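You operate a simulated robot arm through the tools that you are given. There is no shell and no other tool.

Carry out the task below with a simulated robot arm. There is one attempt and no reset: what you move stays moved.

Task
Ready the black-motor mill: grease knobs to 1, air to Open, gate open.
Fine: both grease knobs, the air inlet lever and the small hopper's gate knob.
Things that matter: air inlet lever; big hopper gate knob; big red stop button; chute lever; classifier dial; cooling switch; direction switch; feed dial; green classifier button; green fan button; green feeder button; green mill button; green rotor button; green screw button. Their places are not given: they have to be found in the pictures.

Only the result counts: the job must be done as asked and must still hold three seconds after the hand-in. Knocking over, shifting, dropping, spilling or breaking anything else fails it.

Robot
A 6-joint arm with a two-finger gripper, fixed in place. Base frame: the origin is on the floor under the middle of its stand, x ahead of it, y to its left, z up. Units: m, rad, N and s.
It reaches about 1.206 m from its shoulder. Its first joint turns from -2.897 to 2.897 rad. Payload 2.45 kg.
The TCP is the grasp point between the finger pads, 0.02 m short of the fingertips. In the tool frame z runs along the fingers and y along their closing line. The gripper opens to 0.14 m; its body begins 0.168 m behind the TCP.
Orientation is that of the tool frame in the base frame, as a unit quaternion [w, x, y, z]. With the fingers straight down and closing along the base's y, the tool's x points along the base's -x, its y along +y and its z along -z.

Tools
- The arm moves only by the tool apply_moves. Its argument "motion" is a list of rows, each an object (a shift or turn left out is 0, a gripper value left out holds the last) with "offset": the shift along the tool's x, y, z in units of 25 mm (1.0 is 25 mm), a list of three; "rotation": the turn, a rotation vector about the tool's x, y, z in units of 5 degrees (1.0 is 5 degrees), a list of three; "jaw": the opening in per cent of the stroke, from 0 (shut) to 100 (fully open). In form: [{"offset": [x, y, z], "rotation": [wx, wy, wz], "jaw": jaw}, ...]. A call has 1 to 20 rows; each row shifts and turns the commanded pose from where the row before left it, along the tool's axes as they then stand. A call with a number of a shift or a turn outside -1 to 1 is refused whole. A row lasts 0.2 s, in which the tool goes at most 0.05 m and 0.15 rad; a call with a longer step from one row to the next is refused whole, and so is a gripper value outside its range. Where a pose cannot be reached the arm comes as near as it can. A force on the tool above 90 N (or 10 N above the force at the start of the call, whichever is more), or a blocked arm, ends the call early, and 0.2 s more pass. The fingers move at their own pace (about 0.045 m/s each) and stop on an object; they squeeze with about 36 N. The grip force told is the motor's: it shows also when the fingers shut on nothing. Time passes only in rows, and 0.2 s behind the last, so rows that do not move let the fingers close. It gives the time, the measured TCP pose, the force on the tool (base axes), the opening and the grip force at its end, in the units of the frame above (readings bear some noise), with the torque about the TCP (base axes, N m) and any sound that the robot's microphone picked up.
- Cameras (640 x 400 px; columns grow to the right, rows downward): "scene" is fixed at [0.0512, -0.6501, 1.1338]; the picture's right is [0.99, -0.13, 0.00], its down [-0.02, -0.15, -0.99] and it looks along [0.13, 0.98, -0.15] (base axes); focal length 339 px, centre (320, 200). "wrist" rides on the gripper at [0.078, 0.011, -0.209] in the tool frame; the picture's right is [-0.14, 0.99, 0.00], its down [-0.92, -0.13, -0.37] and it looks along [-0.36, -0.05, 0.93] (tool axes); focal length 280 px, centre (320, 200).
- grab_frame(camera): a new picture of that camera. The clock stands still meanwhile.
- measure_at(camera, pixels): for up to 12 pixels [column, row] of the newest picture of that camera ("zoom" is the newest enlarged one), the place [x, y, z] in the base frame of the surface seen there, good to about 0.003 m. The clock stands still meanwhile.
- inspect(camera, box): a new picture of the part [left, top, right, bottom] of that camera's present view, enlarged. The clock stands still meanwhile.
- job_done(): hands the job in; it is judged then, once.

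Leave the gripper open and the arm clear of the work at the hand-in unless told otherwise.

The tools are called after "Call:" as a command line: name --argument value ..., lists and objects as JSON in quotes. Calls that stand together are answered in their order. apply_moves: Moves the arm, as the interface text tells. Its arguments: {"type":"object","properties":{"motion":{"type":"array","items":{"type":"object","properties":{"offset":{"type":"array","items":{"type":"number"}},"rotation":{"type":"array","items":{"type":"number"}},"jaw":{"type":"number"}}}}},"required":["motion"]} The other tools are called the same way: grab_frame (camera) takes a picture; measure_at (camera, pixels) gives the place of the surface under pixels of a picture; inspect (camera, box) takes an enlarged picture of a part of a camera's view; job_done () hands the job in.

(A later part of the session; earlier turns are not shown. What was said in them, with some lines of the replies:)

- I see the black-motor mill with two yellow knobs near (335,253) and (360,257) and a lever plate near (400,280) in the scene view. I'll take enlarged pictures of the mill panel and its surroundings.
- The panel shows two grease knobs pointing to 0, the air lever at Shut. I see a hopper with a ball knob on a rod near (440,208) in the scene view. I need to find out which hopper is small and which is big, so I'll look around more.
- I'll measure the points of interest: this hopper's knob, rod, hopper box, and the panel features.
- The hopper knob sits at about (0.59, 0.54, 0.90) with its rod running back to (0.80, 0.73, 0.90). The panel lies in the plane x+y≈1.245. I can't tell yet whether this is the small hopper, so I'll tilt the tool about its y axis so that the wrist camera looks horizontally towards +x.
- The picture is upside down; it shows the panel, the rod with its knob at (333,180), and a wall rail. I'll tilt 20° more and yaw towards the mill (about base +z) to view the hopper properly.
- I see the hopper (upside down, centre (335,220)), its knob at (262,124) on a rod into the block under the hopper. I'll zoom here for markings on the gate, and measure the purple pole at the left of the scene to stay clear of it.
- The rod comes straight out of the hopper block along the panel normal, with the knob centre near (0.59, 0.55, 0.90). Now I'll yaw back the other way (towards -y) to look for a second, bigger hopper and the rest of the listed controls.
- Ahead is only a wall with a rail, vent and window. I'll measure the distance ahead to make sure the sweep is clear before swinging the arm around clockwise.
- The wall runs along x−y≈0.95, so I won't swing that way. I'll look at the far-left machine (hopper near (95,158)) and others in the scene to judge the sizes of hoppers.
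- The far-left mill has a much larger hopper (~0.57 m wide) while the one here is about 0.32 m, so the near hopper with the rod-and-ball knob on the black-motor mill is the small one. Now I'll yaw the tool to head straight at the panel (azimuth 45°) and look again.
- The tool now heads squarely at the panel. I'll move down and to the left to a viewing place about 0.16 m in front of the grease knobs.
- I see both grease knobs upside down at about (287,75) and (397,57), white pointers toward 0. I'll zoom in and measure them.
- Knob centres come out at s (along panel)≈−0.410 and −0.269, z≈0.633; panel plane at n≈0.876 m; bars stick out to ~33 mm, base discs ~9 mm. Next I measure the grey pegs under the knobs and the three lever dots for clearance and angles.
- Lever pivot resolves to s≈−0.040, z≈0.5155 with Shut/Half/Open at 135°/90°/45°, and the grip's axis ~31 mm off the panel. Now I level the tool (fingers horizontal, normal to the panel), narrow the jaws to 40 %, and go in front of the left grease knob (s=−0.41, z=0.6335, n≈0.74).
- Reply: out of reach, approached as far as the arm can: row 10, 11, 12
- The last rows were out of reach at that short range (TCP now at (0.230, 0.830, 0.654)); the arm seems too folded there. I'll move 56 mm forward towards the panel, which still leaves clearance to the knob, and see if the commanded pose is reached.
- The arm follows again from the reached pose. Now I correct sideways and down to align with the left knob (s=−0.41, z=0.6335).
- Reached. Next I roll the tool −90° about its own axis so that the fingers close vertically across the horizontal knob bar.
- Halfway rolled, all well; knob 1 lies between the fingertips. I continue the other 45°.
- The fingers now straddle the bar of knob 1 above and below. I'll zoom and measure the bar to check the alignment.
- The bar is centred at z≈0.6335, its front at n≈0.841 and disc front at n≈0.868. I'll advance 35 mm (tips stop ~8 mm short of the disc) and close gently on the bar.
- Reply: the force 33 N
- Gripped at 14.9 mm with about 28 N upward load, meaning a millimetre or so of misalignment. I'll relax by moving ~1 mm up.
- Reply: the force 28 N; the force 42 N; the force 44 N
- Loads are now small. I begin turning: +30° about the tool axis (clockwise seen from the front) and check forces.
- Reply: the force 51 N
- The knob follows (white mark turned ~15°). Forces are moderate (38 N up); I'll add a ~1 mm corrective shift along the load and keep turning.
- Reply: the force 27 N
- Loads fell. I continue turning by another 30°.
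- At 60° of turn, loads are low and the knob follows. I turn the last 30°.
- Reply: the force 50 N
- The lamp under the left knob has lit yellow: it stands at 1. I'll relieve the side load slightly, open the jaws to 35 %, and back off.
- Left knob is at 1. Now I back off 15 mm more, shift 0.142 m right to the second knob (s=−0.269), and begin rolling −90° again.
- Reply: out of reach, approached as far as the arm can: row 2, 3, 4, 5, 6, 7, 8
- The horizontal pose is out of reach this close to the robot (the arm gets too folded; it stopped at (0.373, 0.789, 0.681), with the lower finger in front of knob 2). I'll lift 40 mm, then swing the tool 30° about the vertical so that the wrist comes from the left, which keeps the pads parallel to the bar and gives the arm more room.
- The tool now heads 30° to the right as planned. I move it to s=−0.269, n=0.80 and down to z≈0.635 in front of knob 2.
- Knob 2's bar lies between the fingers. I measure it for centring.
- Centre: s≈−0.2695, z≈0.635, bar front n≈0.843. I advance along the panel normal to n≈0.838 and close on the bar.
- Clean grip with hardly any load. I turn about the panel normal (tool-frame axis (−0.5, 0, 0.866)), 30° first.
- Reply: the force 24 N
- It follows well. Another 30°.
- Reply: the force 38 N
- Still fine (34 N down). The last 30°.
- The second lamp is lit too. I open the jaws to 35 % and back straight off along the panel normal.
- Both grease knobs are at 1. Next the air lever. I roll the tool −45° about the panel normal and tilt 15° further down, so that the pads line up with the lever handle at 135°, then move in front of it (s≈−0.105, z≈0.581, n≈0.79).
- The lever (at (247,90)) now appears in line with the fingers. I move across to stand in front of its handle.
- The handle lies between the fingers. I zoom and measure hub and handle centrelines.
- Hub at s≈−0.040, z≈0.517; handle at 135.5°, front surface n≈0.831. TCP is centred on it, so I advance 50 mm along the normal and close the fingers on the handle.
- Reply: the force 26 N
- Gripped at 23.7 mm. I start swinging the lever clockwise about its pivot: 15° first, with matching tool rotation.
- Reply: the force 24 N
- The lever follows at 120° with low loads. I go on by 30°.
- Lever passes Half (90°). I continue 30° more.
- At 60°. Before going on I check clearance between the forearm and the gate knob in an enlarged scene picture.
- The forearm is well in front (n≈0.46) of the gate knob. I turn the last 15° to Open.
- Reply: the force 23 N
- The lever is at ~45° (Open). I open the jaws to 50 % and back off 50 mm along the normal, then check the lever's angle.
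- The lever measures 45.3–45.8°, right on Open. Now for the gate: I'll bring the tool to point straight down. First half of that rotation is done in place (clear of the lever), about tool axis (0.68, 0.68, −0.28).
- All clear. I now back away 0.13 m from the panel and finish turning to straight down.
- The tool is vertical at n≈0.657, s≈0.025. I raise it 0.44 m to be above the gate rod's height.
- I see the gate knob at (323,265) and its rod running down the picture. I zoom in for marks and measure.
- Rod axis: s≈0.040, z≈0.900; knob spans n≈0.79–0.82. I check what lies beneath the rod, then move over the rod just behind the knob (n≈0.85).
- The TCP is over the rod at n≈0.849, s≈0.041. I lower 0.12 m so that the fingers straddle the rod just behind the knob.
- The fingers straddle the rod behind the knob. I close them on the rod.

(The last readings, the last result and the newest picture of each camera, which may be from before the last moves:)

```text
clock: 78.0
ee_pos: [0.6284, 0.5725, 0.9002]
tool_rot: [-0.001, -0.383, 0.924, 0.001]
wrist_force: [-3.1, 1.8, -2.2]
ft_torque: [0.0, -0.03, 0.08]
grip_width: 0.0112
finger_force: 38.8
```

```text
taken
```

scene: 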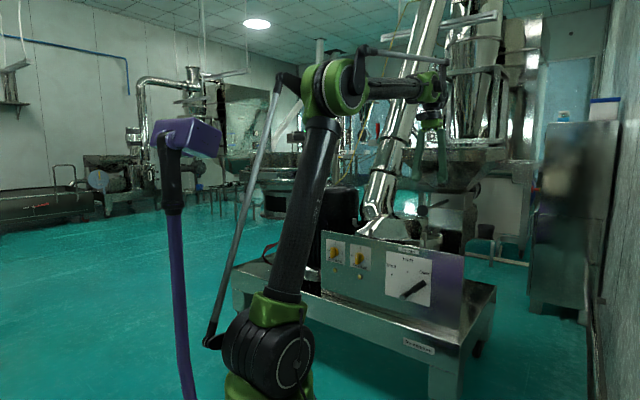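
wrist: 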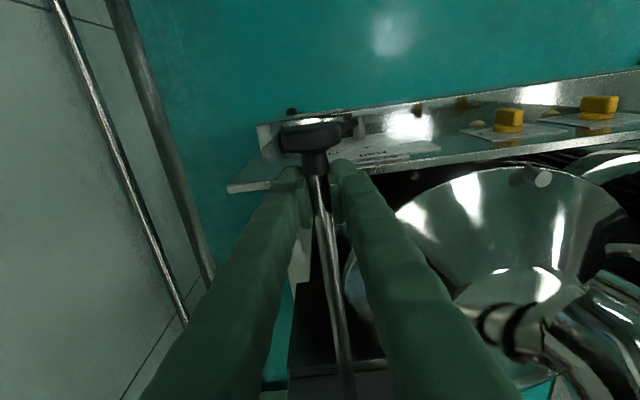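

Rod gripped (11.2 mm). I pull it out gently by 15 mm to feel whether it slides.

Call:
apply_moves --motion '[{"offset": [0.15, 0, 0]}, {"offset": [0.15, 0, 0]}, {"offset": [0.15, 0, 0]}, {"offset": [0.15, 0, 0]}]'

Call:
grab_frame --camera "wrist"

```text
clock: 79.0
ee_pos: [0.619, 0.562, 0.8999]
tool_rot: [-0.001, -0.383, 0.924, 0.001]
wrist_force: [-9.6, 12.1, -4.4]
ft_torque: [0.14, -0.18, -0.01]
grip_width: 0.0111
finger_force: 38.2
```

```text
taken
```

wrist: 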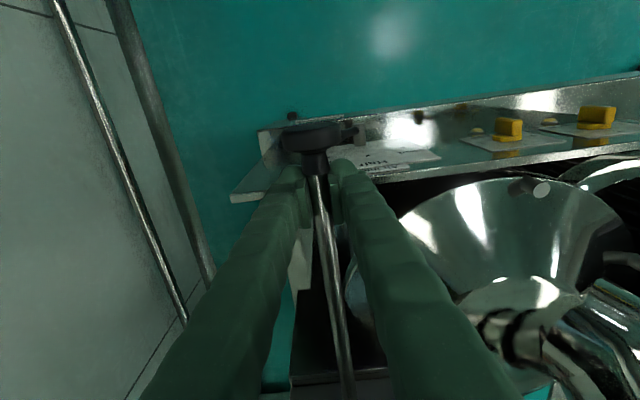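

The knob moved out along with the fingers (it keeps its place between them), with little resistance. So it slides outward; I pull on in steps, watching the force.

Call:
apply_moves --motion '[{"offset": [0.2, 0, 0]}, {"offset": [0.2, 0, 0]}, {"offset": [0.2, 0, 0]}, {"offset": [0.2, 0, 0]}, {"offset": [0.2, 0, 0]}]'

Call:
grab_frame --camera "wrist"

Call:
inspect --camera "scene" --box '[380, 100, 520, 240]'

```text
clock: 80.2
ee_pos: [0.6009, 0.5448, 0.9012]
tool_rot: [-0.002, -0.383, 0.924, 0.0]
wrist_force: [-11.4, 13.3, -1.0]
ft_torque: [-0.08, 0.08, 0.01]
grip_width: 0.0114
finger_force: 38.4
```

```text
taken
```

wrist: 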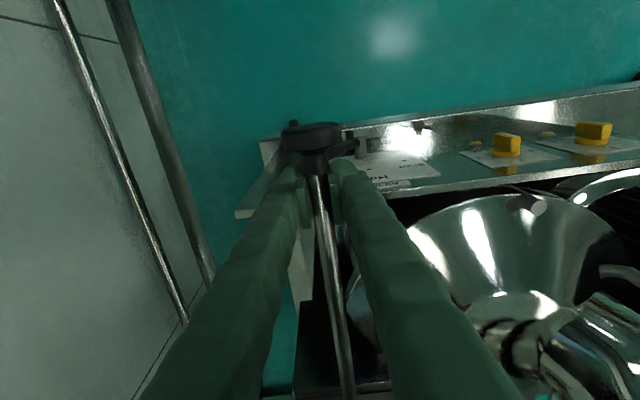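

```text
2.86 times, centred on (450, 170) of scene
```

zoom: 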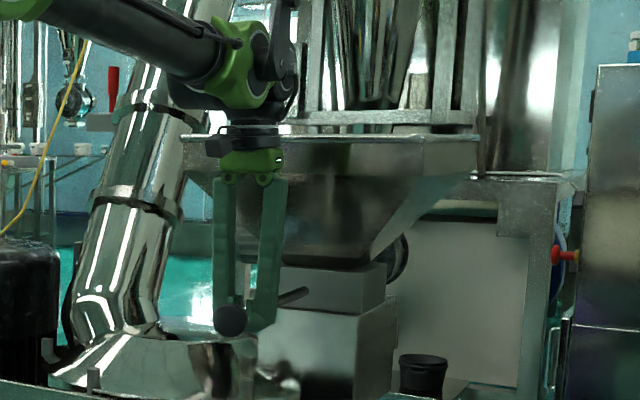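

It still slides freely (now ~39 mm out). I continue.

Call:
apply_moves --motion '[{"offset": [0.2, 0, 0]}, {"offset": [0.2, 0, 0]}, {"offset": [0.2, 0, 0]}, {"offset": [0.2, 0, 0]}, {"offset": [0.2, 0, 0]}, {"offset": [0.2, 0, 0]}]'

Call:
grab_frame --camera "wrist"

```text
clock: 81.6
ee_pos: [0.5804, 0.5233, 0.9002]
tool_rot: [0.0, -0.383, 0.924, -0.001]
wrist_force: [-11.7, 13.2, 7.7]
ft_torque: [0.32, -0.25, 0.04]
grip_width: 0.0114
finger_force: 38.1
```

```text
taken
```

wrist: 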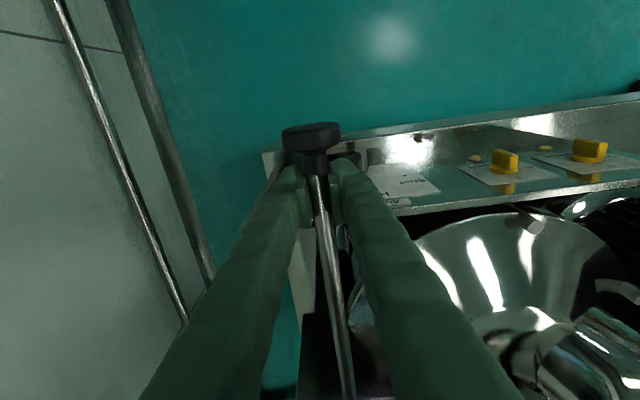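

~69 mm out and still sliding. I keep on until a stop is felt.

Call:
apply_moves --motion '[{"offset": [0.2, 0, 0]}, {"offset": [0.2, 0, 0]}, {"offset": [0.2, 0, 0]}, {"offset": [0.2, 0, 0]}, {"offset": [0.2, 0, 0]}, {"offset": [0.2, 0, 0]}]'

Call:
grab_frame --camera "wrist"

Call:
inspect --camera "scene" --box '[380, 100, 520, 240]'

```text
clock: 82.7
ee_pos: [0.5689, 0.5149, 0.8997]
tool_rot: [0.004, -0.383, 0.924, 0.004]
wrist_force: [18.6, 42.3, -14.8]
ft_torque: [0.77, -0.51, -0.01]
grip_width: 0.0116
finger_force: 38.6
stopped in row 5: the force on the tool passed its limit at 102 N (the readings are from after the stop); the commanded pose is now the measured one
```

```text
taken
```

wrist: 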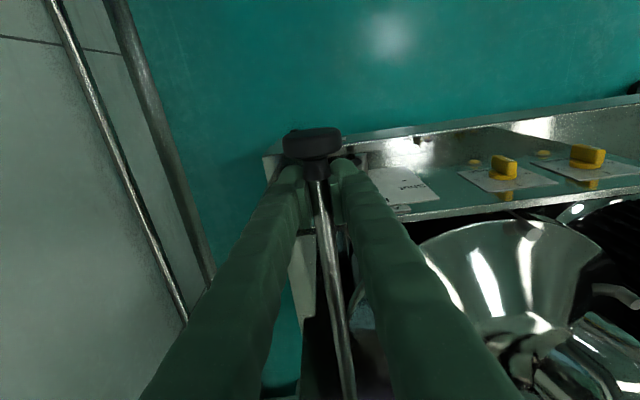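

```text
2.86 times, centred on (450, 170) of scene
```

zoom: 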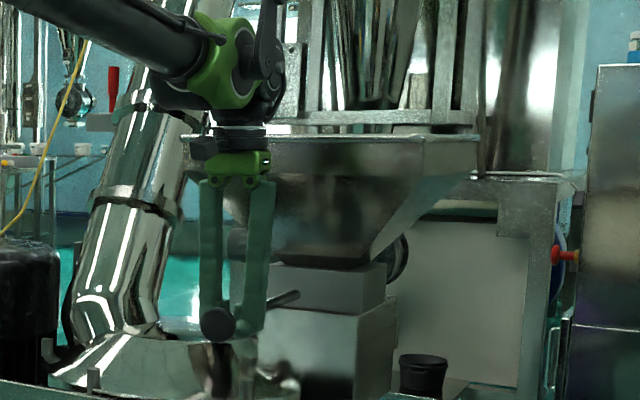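

A firm stop after about 83 mm of travel: the gate is fully out. I open the jaws to 50 % and see whether the knob stays.

Call:
apply_moves --motion '[{"offset": [-0.02, 0, 0]}, {"jaw": 50}, {"jaw": 50}, {"jaw": 50}, {"jaw": 50}, {"jaw": 50}]'

Call:
grab_frame --camera "wrist"

Call:
inspect --camera "scene" --box '[380, 100, 520, 240]'

```text
clock: 84.1
ee_pos: [0.5681, 0.5108, 0.9017]
tool_rot: [0.002, -0.382, 0.924, 0.002]
wrist_force: [-1.2, -0.1, -0.4]
ft_torque: [-0.01, -0.03, 0.03]
grip_width: 0.0702
finger_force: 0.0
```

```text
taken
```

wrist: 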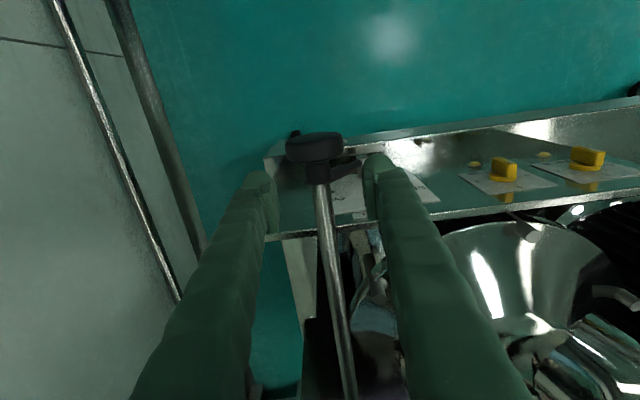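

```text
2.86 times, centred on (450, 170) of scene
```

zoom: 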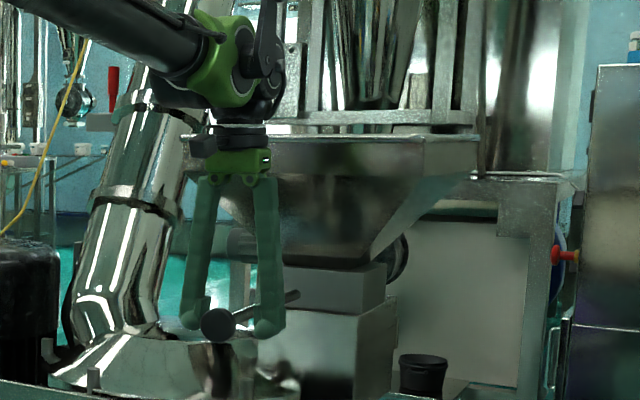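

The knob stays out. I measure its place, then lift the arm clear straight up.

Call:
measure_at --camera "wrist" --pixels '[[315, 145], [315, 170], [325, 220], [335, 300]]'

Call:
apply_moves --motion '[{"offset": [0, 0, -0.96]}, {"offset": [0, 0, -0.96]}, {"offset": [0, 0, -0.96]}, {"offset": [0, 0, -0.96]}, {"offset": [0, 0, -0.96]}, {"offset": [0, 0, -0.96]}, {"offset": [0, 0, -0.96]}]'

Call:
grab_frame --camera "wrist"

Call:
grab_frame --camera "scene"

```text
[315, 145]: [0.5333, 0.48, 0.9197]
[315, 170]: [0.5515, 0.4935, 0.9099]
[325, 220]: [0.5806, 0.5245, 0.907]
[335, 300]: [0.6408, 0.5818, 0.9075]
```

```text
clock: 85.7
ee_pos: [0.5676, 0.5101, 1.0696]
tool_rot: [0.004, -0.381, 0.924, 0.003]
wrist_force: [0.6, -0.7, -0.4]
ft_torque: [0.02, -0.01, 0.01]
grip_width: 0.0702
finger_force: 0.0
```

```text
taken
```

wrist: 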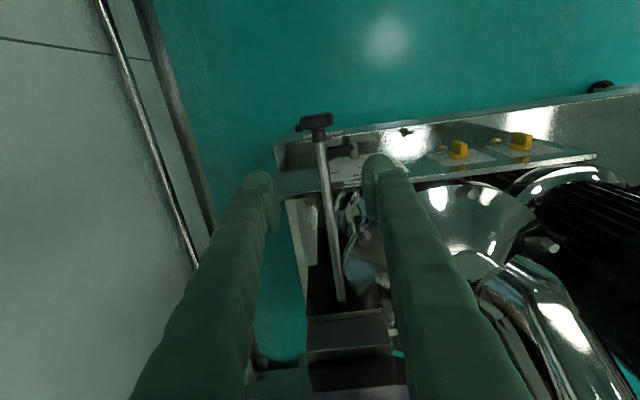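

```text
taken
```

scene: 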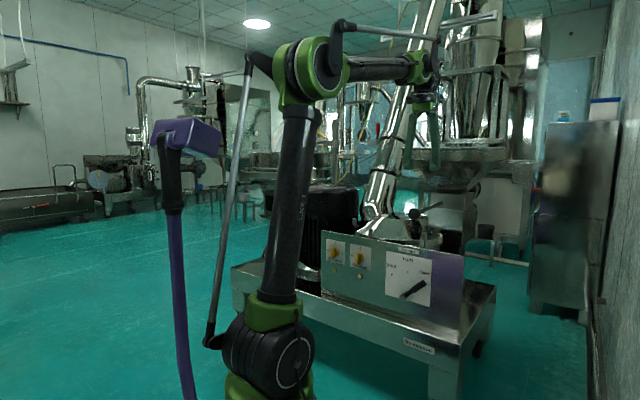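

The knob stands out as pulled. I back the arm away from the mill, open the gripper fully, and inspect the whole panel once more.

Call:
apply_moves --motion '[{"offset": [0.9, 0.4, 0], "jaw": 100}, {"offset": [0.9, 0.4, 0]}, {"offset": [0.9, 0.4, 0]}, {"offset": [0.9, 0.4, 0]}, {"offset": [0.9, 0.4, 0]}, {}, {}]'

Call:
inspect --camera "scene" --box '[300, 180, 500, 320]'

Call:
grab_frame --camera "wrist"

Call:
grab_frame --camera "scene"

```text
clock: 87.3
ee_pos: [0.453, 0.4651, 1.0689]
tool_rot: [0.004, -0.382, 0.924, 0.003]
wrist_force: [0.1, 0.0, -0.4]
ft_torque: [-0.02, -0.04, 0.01]
grip_width: 0.1401
finger_force: 0.1
```

```text
2.86 times, centred on (400, 250) of scene
```

zoom: 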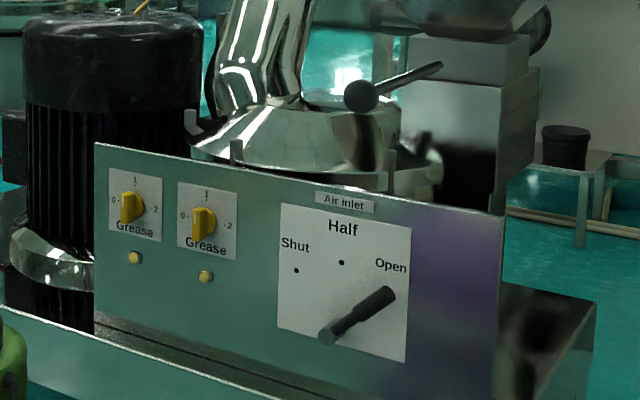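

```text
taken
```

wrist: 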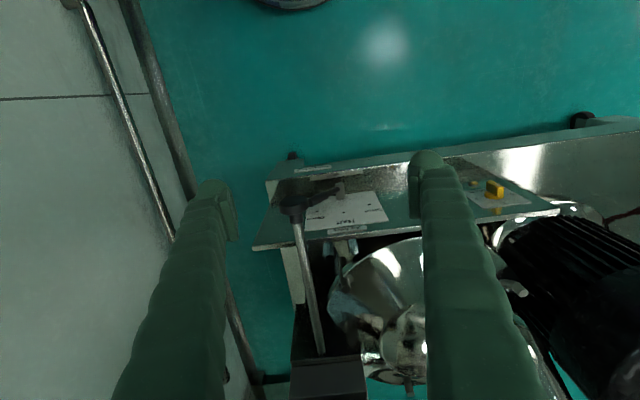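

```text
taken
```

scene: 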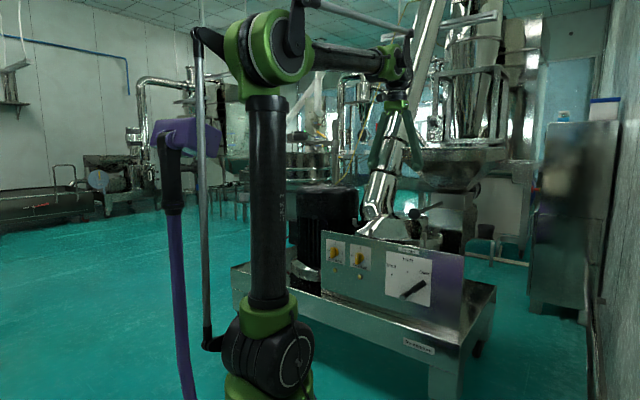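

Both grease knobs point up at 1 with their lamps lit, the air lever is at Open, the gate knob is fully out, and the gripper is open and clear. I wait about two seconds and take one more close look at whether anything drifts.

Call:
apply_moves --motion '[{}, {}, {}, {}, {}, {}, {}, {}, {}, {}]'

Call:
inspect --camera "scene" --box '[320, 190, 460, 310]'

```text
clock: 89.5
ee_pos: [0.4541, 0.4651, 1.0692]
tool_rot: [0.004, -0.382, 0.924, 0.003]
wrist_force: [-0.5, -0.4, 0.3]
ft_torque: [-0.01, 0.0, 0.02]
grip_width: 0.14
finger_force: 0.0
```

```text
3.33 times, centred on (390, 250) of scene
```

zoom: 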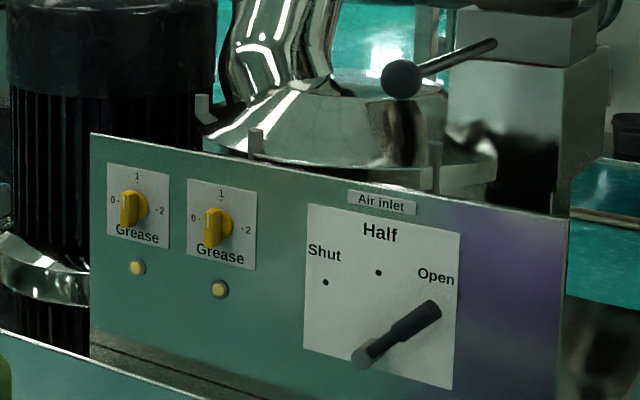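

Nothing has moved: knobs at 1, lever at Open, gate knob pulled out. I hand the job in.

Call:
job_done

```text
The job is handed in.
```

I set the black-motor mill as asked and handed the job in. I haven't been told how it was judged.

- **Grease knobs:** both point to 1, and the yellow lamp under each one came on.
- **Air inlet lever:** it measures about 45°, in line with the Open dot.
- **Small hopper gate:** I pulled the knob out about 83 mm until it hit a firm stop, and it stayed there. The gate has no markings that I could see, so I took fully out to mean open.

I took the near hopper (about 0.32 m wide) as the small one, because the only other hopper I found, across the room, is about 0.57 m wide. I saw no sign that anything else moved. Nothing drifted in a two-second check before hand-in, and the arm is clear of the mill with the gripper open.
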